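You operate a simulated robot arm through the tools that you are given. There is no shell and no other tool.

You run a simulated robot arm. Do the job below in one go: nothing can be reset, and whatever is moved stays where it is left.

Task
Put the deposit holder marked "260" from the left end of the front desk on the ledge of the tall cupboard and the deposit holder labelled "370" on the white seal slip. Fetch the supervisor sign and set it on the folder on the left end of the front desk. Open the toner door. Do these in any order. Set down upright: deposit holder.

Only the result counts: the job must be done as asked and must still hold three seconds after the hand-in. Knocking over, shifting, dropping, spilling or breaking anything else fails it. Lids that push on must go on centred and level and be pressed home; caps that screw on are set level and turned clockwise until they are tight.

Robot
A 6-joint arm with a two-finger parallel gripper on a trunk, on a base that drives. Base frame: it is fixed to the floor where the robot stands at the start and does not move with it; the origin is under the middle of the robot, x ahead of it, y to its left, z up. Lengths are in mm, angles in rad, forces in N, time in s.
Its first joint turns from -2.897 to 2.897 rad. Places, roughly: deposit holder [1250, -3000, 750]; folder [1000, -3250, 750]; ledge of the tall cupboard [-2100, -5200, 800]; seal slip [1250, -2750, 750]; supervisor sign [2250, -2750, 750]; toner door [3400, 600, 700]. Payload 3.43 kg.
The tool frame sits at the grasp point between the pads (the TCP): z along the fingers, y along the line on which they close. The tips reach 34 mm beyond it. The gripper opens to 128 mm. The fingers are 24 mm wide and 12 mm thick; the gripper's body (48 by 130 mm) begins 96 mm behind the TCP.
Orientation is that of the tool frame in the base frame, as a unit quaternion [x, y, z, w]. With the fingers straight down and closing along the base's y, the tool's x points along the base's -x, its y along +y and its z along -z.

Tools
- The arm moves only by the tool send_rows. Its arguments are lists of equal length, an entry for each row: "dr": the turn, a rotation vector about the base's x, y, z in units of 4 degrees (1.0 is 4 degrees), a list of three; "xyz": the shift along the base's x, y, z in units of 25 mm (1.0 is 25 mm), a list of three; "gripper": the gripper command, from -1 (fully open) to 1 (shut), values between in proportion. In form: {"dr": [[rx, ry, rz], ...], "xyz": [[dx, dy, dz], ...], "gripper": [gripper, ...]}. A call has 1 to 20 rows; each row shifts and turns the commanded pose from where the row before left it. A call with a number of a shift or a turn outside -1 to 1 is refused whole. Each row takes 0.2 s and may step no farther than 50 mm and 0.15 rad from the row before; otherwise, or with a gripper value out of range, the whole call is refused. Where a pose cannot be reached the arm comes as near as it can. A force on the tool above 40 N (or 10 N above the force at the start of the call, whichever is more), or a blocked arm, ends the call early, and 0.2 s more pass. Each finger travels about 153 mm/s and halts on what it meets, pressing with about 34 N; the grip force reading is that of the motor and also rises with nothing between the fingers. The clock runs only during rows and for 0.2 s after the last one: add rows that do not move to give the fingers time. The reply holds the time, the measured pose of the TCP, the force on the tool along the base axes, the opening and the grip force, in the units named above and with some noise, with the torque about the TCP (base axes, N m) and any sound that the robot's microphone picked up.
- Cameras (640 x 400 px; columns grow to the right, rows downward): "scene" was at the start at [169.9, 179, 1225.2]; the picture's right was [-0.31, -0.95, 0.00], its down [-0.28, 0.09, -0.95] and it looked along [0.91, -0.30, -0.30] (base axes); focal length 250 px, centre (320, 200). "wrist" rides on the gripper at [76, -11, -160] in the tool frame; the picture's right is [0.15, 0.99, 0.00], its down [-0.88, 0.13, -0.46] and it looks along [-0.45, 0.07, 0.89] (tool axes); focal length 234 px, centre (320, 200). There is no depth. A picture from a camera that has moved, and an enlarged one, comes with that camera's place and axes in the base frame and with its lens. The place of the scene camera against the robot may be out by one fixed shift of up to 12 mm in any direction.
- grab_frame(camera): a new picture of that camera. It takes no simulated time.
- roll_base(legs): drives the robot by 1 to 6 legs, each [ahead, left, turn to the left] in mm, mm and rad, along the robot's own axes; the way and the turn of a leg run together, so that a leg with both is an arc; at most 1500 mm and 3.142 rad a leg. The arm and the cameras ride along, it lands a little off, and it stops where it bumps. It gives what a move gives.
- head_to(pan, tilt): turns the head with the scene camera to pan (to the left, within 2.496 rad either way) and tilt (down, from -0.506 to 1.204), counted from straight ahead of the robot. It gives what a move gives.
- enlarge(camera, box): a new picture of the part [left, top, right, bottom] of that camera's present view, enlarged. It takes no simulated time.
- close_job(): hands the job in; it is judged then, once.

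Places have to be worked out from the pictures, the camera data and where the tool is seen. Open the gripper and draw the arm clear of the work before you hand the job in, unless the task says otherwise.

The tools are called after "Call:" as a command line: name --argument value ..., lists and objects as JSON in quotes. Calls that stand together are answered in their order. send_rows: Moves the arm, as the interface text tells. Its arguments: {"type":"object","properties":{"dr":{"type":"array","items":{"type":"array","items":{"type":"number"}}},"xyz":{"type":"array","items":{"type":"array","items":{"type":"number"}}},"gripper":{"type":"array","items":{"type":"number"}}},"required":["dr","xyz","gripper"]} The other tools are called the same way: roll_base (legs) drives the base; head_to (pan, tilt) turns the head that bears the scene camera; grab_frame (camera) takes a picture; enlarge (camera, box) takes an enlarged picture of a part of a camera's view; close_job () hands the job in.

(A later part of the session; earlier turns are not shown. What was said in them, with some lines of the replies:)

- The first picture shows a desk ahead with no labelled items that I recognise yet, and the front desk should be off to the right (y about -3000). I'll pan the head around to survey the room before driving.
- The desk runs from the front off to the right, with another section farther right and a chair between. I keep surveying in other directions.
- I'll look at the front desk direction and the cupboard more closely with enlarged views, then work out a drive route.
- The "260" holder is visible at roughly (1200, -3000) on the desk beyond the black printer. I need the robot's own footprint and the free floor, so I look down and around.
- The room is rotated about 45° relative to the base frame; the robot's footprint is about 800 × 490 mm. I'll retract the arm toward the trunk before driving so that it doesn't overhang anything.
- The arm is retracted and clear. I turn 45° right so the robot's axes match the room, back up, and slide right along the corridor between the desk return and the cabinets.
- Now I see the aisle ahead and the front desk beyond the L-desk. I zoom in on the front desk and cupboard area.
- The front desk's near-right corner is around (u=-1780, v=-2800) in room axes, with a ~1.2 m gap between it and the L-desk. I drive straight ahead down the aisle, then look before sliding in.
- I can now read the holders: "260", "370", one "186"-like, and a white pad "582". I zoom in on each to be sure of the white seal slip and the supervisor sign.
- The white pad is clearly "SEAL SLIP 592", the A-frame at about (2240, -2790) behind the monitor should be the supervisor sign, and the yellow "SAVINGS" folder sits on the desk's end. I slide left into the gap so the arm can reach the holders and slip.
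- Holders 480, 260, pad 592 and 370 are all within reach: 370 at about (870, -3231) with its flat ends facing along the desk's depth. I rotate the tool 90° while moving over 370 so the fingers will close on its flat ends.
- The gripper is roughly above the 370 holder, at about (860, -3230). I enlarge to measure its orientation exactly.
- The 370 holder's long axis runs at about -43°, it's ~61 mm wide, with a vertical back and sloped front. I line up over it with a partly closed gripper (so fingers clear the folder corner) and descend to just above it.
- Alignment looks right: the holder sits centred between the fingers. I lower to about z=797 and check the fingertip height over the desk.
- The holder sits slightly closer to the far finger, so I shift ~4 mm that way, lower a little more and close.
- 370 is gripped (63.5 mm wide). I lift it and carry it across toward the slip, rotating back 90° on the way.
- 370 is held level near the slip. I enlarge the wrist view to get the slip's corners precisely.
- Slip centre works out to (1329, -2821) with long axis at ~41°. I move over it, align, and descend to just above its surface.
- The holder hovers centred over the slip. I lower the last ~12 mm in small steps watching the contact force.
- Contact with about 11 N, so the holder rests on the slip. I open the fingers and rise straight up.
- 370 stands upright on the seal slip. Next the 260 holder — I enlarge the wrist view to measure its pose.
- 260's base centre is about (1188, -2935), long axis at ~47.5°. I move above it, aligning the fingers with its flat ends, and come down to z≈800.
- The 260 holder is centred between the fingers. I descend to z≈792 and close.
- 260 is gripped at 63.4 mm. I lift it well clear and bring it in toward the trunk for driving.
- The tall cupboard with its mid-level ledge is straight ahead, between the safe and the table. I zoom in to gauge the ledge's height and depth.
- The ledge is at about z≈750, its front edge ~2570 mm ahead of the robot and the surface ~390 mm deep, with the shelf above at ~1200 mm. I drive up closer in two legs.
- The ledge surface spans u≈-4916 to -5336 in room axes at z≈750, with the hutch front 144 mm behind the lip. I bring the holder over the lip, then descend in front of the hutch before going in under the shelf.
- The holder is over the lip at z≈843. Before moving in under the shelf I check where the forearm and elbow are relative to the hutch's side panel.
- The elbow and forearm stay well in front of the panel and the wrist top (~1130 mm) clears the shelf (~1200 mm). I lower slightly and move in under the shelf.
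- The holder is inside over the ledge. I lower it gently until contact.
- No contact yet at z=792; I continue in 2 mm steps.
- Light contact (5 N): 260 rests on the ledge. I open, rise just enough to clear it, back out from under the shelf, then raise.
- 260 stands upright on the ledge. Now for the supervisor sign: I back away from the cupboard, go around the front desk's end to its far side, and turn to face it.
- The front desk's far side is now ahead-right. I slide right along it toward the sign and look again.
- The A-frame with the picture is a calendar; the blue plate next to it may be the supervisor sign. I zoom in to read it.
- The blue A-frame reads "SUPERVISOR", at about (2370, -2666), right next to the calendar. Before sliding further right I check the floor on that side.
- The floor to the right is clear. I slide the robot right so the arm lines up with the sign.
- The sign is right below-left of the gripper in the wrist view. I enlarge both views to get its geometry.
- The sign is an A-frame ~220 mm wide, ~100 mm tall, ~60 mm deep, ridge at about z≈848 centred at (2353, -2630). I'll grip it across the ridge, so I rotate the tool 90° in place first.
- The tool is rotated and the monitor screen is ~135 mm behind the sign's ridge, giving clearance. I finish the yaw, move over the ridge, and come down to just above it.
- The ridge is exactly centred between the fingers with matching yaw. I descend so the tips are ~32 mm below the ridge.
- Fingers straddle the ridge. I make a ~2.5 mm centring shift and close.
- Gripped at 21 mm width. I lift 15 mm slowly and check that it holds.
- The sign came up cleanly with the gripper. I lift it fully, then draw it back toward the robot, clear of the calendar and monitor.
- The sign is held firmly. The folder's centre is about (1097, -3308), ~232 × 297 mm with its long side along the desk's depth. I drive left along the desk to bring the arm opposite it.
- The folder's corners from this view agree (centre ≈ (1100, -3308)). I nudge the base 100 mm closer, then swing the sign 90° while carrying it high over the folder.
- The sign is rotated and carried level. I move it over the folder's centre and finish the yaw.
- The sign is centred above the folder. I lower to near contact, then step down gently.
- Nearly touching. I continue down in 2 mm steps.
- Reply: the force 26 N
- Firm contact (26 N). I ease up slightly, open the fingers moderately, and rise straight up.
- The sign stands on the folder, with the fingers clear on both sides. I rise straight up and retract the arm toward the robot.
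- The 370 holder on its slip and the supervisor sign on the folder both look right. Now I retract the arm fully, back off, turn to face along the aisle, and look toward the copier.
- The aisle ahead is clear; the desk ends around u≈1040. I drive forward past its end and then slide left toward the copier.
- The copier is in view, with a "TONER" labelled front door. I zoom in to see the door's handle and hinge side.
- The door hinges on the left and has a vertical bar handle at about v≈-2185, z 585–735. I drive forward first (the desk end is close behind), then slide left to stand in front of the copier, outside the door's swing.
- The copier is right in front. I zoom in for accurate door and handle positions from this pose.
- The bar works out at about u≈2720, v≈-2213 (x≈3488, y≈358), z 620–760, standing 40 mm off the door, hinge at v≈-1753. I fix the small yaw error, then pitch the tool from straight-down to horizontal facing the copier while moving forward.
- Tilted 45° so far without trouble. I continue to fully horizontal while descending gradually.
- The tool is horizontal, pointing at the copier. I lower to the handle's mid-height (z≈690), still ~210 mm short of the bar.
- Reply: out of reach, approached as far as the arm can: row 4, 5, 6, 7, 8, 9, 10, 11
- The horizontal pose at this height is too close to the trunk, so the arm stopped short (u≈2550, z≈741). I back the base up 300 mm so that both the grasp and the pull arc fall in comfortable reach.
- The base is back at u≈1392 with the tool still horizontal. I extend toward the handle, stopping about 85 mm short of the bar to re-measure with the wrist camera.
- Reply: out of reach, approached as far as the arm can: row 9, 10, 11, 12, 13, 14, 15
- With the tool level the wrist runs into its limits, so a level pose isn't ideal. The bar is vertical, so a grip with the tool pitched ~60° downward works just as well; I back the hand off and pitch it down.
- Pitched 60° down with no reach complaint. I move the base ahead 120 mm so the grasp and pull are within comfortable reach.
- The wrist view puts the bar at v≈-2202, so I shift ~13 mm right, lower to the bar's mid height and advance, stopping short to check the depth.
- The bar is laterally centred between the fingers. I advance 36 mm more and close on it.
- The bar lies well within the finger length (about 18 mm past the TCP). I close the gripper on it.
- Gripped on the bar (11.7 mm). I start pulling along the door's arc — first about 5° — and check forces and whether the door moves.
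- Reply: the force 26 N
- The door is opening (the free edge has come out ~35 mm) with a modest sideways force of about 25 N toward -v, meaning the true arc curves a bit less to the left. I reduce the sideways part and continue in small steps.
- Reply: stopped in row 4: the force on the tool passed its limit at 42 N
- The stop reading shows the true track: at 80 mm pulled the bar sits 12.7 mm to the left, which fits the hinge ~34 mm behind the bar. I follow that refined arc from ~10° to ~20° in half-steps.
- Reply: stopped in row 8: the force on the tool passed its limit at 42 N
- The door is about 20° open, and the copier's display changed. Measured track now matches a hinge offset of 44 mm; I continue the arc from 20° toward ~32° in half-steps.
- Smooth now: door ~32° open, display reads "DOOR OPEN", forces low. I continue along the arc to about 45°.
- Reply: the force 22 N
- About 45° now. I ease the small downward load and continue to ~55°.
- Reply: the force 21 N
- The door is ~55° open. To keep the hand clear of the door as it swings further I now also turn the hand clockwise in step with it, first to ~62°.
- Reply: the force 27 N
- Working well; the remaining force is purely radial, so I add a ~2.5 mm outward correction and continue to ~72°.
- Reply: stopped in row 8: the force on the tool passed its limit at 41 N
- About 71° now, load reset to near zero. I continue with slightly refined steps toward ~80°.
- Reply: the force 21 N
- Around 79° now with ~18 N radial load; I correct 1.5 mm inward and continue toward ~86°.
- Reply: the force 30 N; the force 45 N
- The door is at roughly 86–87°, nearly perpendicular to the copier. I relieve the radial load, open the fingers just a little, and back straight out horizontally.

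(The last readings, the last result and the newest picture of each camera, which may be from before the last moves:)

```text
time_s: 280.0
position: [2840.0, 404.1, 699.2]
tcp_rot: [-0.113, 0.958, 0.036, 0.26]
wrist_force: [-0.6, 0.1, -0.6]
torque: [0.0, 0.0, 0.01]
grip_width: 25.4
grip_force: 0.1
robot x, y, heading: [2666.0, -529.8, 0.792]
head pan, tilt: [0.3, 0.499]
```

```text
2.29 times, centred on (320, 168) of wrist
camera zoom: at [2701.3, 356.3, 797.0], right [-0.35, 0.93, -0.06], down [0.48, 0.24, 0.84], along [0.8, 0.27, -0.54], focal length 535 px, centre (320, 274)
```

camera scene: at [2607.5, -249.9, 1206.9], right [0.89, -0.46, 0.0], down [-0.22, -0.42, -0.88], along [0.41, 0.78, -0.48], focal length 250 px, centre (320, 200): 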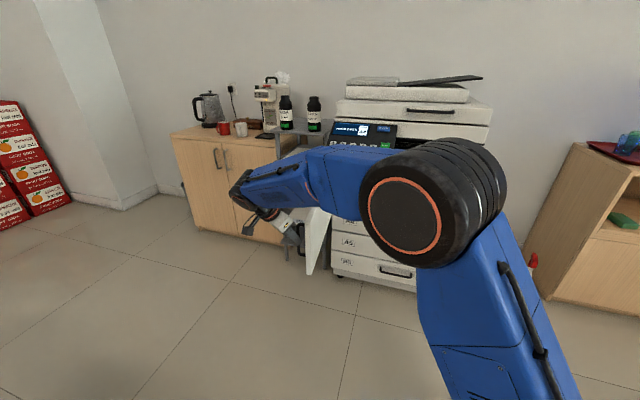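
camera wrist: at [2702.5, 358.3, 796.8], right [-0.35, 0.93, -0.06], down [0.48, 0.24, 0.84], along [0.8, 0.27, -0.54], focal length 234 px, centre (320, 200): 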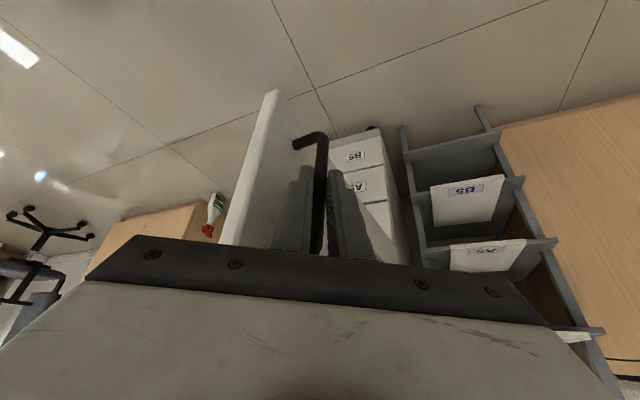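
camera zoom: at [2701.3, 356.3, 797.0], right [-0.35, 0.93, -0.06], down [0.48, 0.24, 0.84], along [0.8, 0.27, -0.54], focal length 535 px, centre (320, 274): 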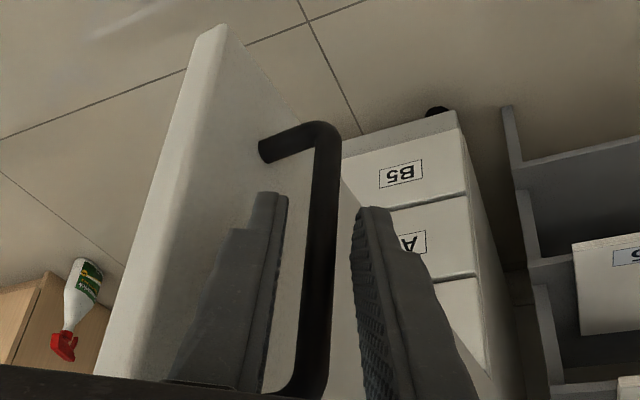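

The fingers are clear of the bar with no force. I back out horizontally along the hand's own heading.

Call:
send_rows --dr '[[0, 0, 0], [0, 0, 0], [0, 0, 0], [0, 0, 0], [0, 0, 0], [0, 0, 0], [0, 0, 0], [0, 0, 0]]' --xyz '[[-0.5, -0.13, 0], [-0.6, -0.16, 0], [-0.6, -0.16, 0], [-0.6, -0.16, 0], [-0.6, -0.16, 0], [-0.6, -0.16, 0], [-0.6, -0.16, 0.3], [-0.6, -0.16, 0.3]]' --gripper '[0.6, 0.6, 0.6, 0.6, 0.6, 0.6, 0.6, 0.6]'

Call:
grab_frame --camera "wrist"

Call:
grab_frame --camera "scene"

```text
time_s: 281.8
position: [2725.8, 371.3, 713.1]
tcp_rot: [-0.112, 0.958, 0.036, 0.261]
wrist_force: [-0.1, 0.2, -0.7]
torque: [-0.01, -0.01, 0.02]
grip_width: 25.8
grip_force: 0.0
robot x, y, heading: [2667.6, -529.8, 0.791]
head pan, tilt: [0.3, 0.499]
```

```text
taken
camera wrist: at [2584.6, 325.5, 812.6], right [-0.35, 0.93, -0.06], down [0.48, 0.24, 0.84], along [0.8, 0.27, -0.54], focal length 234 px, centre (320, 200)
```

wrist: 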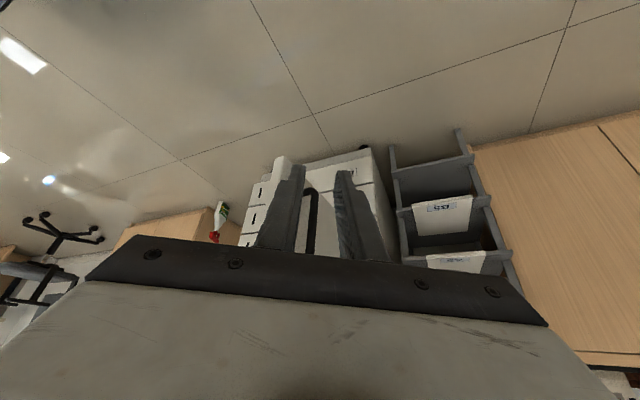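

```text
taken
camera scene: at [2608.3, -249.5, 1206.9], right [0.89, -0.46, 0.0], down [-0.22, -0.42, -0.88], along [0.41, 0.78, -0.48], focal length 250 px, centre (320, 200)
```

scene: 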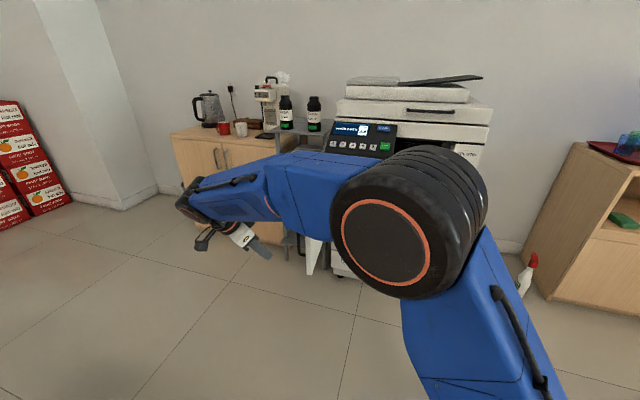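

The hand is out. I raise it well above the door and draw it back, then check the door.

Call:
send_rows --dr '[[0, 0, 0], [0, 0, 0], [0, 0, 0], [0, 0, 0], [0, 0, 0], [0, 0, 0], [0, 0, 0], [0, 0, 0], [0, 0, 0], [0, 0, 0], [0, 0, 0], [0, 0, 0]]' --xyz '[[-0.3, -0.1, 0.9], [-0.3, -0.1, 0.9], [-0.3, -0.1, 0.9], [-0.3, -0.1, 0.9], [0, -0.3, 0.9], [0, -0.3, 0.9], [0, -0.3, 0.9], [0, -0.3, 0.9], [0, -0.3, 0.9], [0, -0.3, 0.9], [0, -0.3, 0.9], [0, -0.3, 0.9]]' --gripper '[0.3, 0.3, 0.3, 0.3, 0.3, 0.3, 0.3, 0.3, 0.3, 0.3, 0.3, 0.3]'

Call:
grab_frame --camera "scene"

```text
time_s: 284.4
position: [2693.1, 301.8, 981.8]
tcp_rot: [-0.113, 0.958, 0.036, 0.26]
wrist_force: [0.3, 0.8, -0.3]
torque: [-0.04, -0.04, 0.0]
grip_width: 44.7
grip_force: 0.1
robot x, y, heading: [2664.1, -531.4, 0.792]
head pan, tilt: [0.3, 0.499]
```

```text
taken
camera scene: at [2608.1, -249.5, 1206.9], right [0.89, -0.46, 0.0], down [-0.22, -0.42, -0.88], along [0.41, 0.78, -0.48], focal length 250 px, centre (320, 200)
```

scene: 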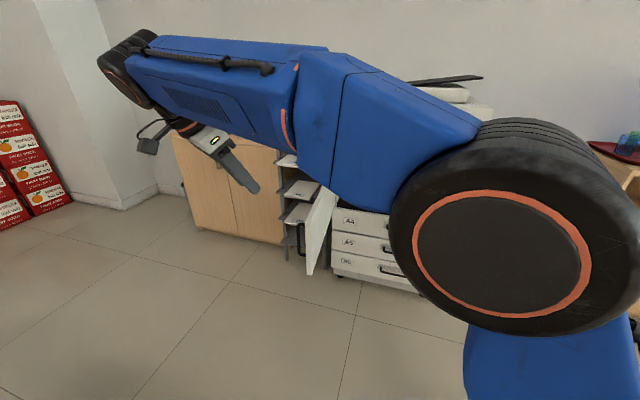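

The door stands open roughly perpendicular. I back the base up to get an unobstructed look at the door.

Call:
roll_base --legs '[[-250, 0, 0]]'

Call:
send_rows --dr '[[-0.4, 1, 0], [-0.4, 1, 0], [-0.4, 1, 0], [-0.4, 1, 0], [-0.4, 1, 0], [-0.4, 1, 0], [0, 0, 0], [0, 0, 0], [0, 0, 0], [0, 0, 0], [0, 0, 0], [0, 0, 0]]' --xyz '[[0.5, -0.6, 0.2], [0.5, -0.6, 0.2], [0.5, -0.6, 0.2], [0.5, -0.6, 0.2], [0.5, -0.6, 0.2], [0.5, -0.6, 0.2], [0.6, -0.6, 0], [0.6, -0.6, 0], [0.6, -0.6, 0], [0.6, -0.6, 0], [0.6, -0.6, 0], [0.6, -0.6, 0]]' --gripper '[0, 0, 0, 0, 0, 0, 0, 0, 0, 0, 0, 0]'

Call:
head_to --pan 0.1 --tilt 0.4

Call:
grab_frame --camera "scene"

```text
time_s: 286.2
position: [2517.4, 126.9, 982.3]
tcp_rot: [-0.113, 0.958, 0.037, 0.26]
wrist_force: [-0.3, -0.6, 0.6]
torque: [-0.02, 0.0, -0.01]
grip_width: 44.9
grip_force: 0.1
robot x, y, heading: [2488.9, -707.8, 0.788]
head pan, tilt: [0.3, 0.499]
```

```text
time_s: 288.9
position: [2684.4, -52.7, 1012.4]
tcp_rot: [-0.125, 0.991, -0.021, 0.046]
wrist_force: [-0.4, -0.5, 0.1]
torque: [0.0, 0.03, 0.0]
grip_width: 63.9
grip_force: 0.1
robot x, y, heading: [2489.3, -706.7, 0.793]
head pan, tilt: [0.3, 0.499]
```

```text
time_s: 289.6
position: [2685.4, -51.5, 1014.6]
tcp_rot: [-0.124, 0.991, -0.021, 0.046]
wrist_force: [1.1, -0.6, 0.0]
torque: [-0.02, 0.03, 0.0]
grip_width: 63.9
grip_force: 0.1
robot x, y, heading: [2490.2, -703.5, 0.79]
head pan, tilt: [0.099, 0.4]
```

```text
taken
camera scene: at [2450.0, -433.7, 1216.0], right [0.78, -0.63, 0.0], down [-0.24, -0.3, -0.92], along [0.58, 0.72, -0.39], focal length 250 px, centre (320, 200)
```

scene: 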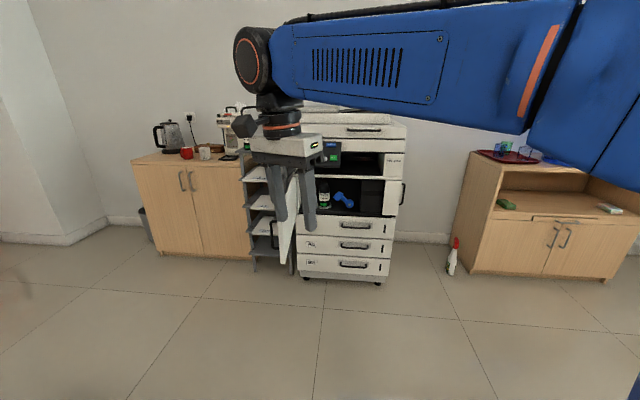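

The toner compartment is fully exposed with the door about 87° open. I zoom in to verify the door angle and its distance from the rack next to it.

Call:
send_rows --dr '[[0, 0, 0], [0, 0, 0], [0, 0, 0], [0, 0, 0], [0, 0, 0], [0, 0, 0], [0, 0, 0], [0, 0, 0]]' --xyz '[[0.5, -0.8, 0.2], [0.5, -0.8, 0.2], [0.5, -0.8, 0.2], [0.5, -0.8, 0.2], [0.5, -0.8, 0.2], [0.5, -0.8, 0], [0.5, -0.8, 0], [0.5, -0.8, 0]]' --gripper '[0, 0, 0, 0, 0, 0, 0, 0]'

Call:
grab_frame --camera "scene"

Call:
enlarge --camera "scene" --box '[220, 120, 420, 290]'

```text
time_s: 291.4
position: [2783.5, -212.6, 1036.5]
tcp_rot: [-0.125, 0.991, -0.02, 0.046]
wrist_force: [0.2, -0.5, -0.2]
torque: [-0.03, -0.02, -0.03]
grip_width: 63.9
grip_force: 0.1
robot x, y, heading: [2492.4, -703.3, 0.787]
head pan, tilt: [0.099, 0.4]
```

```text
taken
camera scene: at [2450.0, -433.6, 1216.0], right [0.78, -0.63, 0.0], down [-0.24, -0.3, -0.92], along [0.58, 0.72, -0.39], focal length 250 px, centre (320, 200)
```

scene: 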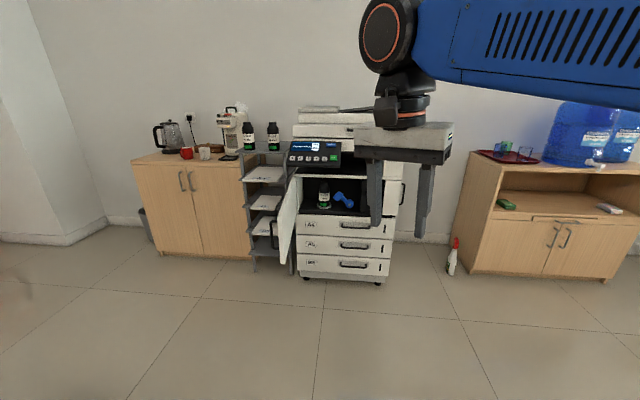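

```text
2.35 times, centred on (320, 205) of scene
camera zoom: at [2450.0, -433.6, 1216.0], right [0.78, -0.63, 0.0], down [-0.24, -0.3, -0.92], along [0.58, 0.72, -0.39], focal length 589 px, centre (320, 188)
```

zoom: 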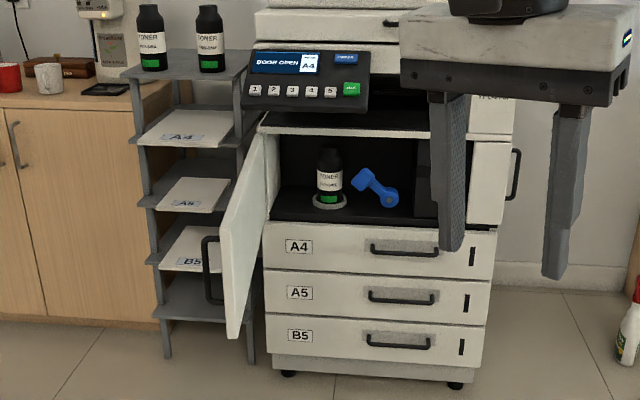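

The toner door is wide open ("DOOR OPEN"), and nothing around it was touched. I open the gripper fully and leave the arm clear, then do a last check of the picture.

Call:
send_rows --dr '[[0, 0, 0], [0, 0, 0], [0, 0, 0], [0, 0, 0]]' --xyz '[[0, 0, 0], [0, 0, 0], [0, 0, 0], [0, 0, 0]]' --gripper '[-0.5, -1, -1, -1]'

Call:
head_to --pan 2.2 --tilt 0.25

Call:
grab_frame --camera "scene"

Call:
head_to --pan -2.49 --tilt 0.25

Call:
grab_frame --camera "scene"

```text
time_s: 292.4
position: [2783.7, -212.2, 1036.1]
tcp_rot: [-0.124, 0.991, -0.02, 0.046]
wrist_force: [0.1, -0.6, 1.0]
torque: [-0.06, -0.01, 0.01]
grip_width: 128.0
grip_force: 0.0
robot x, y, heading: [2487.9, -707.1, 0.787]
head pan, tilt: [0.099, 0.4]
```

```text
time_s: 294.4
position: [2782.7, -212.1, 1036.4]
tcp_rot: [-0.124, 0.991, -0.02, 0.046]
wrist_force: [-0.3, 0.1, 0.1]
torque: [0.02, 0.0, 0.02]
grip_width: 127.7
grip_force: 0.0
robot x, y, heading: [2493.3, -704.8, 0.787]
head pan, tilt: [2.201, 0.25]
```

```text
taken
camera scene: at [2299.5, -491.7, 1230.1], right [0.15, 0.99, 0.0], down [0.24, -0.04, -0.97], along [-0.96, 0.15, -0.25], focal length 250 px, centre (320, 200)
```

scene: 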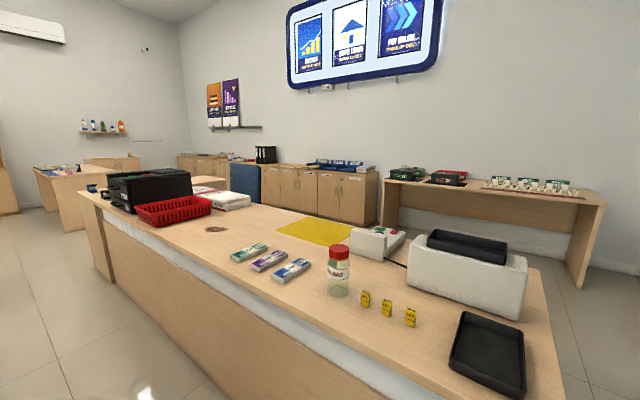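

```text
time_s: 298.1
position: [2781.8, -211.9, 1036.1]
tcp_rot: [-0.124, 0.991, -0.02, 0.046]
wrist_force: [0.4, -0.1, 0.1]
torque: [-0.02, 0.01, 0.05]
grip_width: 128.0
grip_force: 0.0
robot x, y, heading: [2490.8, -702.8, 0.788]
head pan, tilt: [-2.491, 0.25]
```

```text
taken
camera scene: at [2379.8, -598.4, 1230.1], right [-0.99, 0.13, 0.0], down [0.03, 0.24, -0.97], along [-0.12, -0.96, -0.25], focal length 250 px, centre (320, 200)
```

scene: 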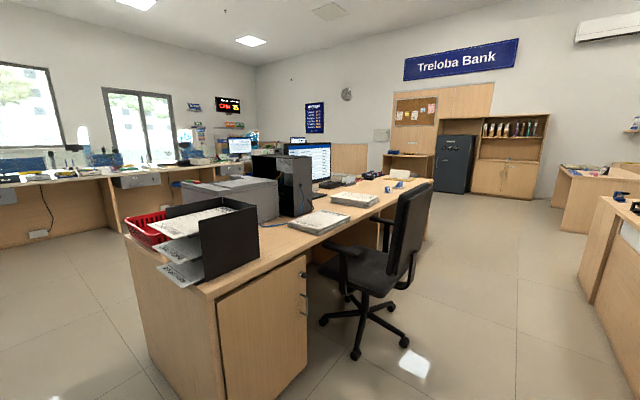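

I zoom once more toward the front desk and the ledge from here to confirm that the placed items are still standing.

Call:
enlarge --camera "scene" --box '[350, 150, 450, 210]'

Call:
enlarge --camera "scene" --box '[465, 110, 555, 200]'

```text
6.40 times, centred on (400, 180) of scene
camera zoom: at [2379.8, -598.4, 1230.1], right [-0.99, 0.13, 0.0], down [0.03, 0.24, -0.97], along [-0.12, -0.96, -0.25], focal length 1603 px, centre (-192, 328)
```

zoom: 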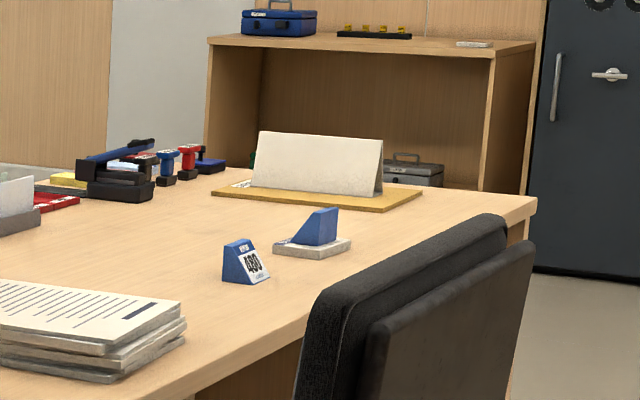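

```text
4.44 times, centred on (510, 155) of scene
camera zoom: at [2379.8, -598.4, 1230.1], right [-0.99, 0.13, 0.0], down [0.03, 0.24, -0.97], along [-0.12, -0.96, -0.25], focal length 1113 px, centre (-524, 400)
```

zoom: 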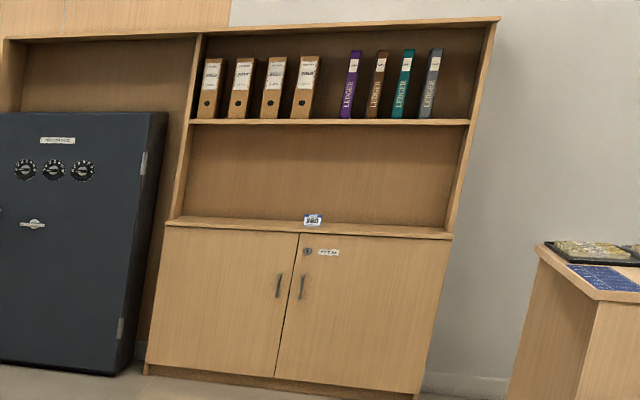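

The check shows all four parts done. The 260 holder stands on the cupboard ledge, the 370 holder stands on the seal slip, the supervisor sign is on the folder, and the toner door is open. The gripper is open and the arm is clear, so I hand the job in.

Call:
close_job

```text
The job is handed in.
```

I've handed the job in with all four parts done. A last look through the scene camera showed the three placed items still standing. The result of the judging hasn't come back.

- **260 holder:** it stands upright on the ledge of the tall cupboard, just inside the front of the shelf unit, with its number facing out.
- **370 holder:** it stands upright and centred on the white seal slip (592). Its number faces away from the staff side of the desk.
- **Supervisor sign:** it stands on the yellow "SAVINGS" folder, turned so it faces the end of the desk. I checked the lettering first, because a similar calendar stands beside it.
- **Toner door:** it is open about 87° and the copier's display reads "DOOR OPEN". I didn't push it further because a rack stands right next to it.

I saw no sign that anything else was knocked or moved. While I pulled the door, the force limit stopped the arm three times. Each time I corrected the path and carried on. At the end the gripper was open and the arm was clear of the work.
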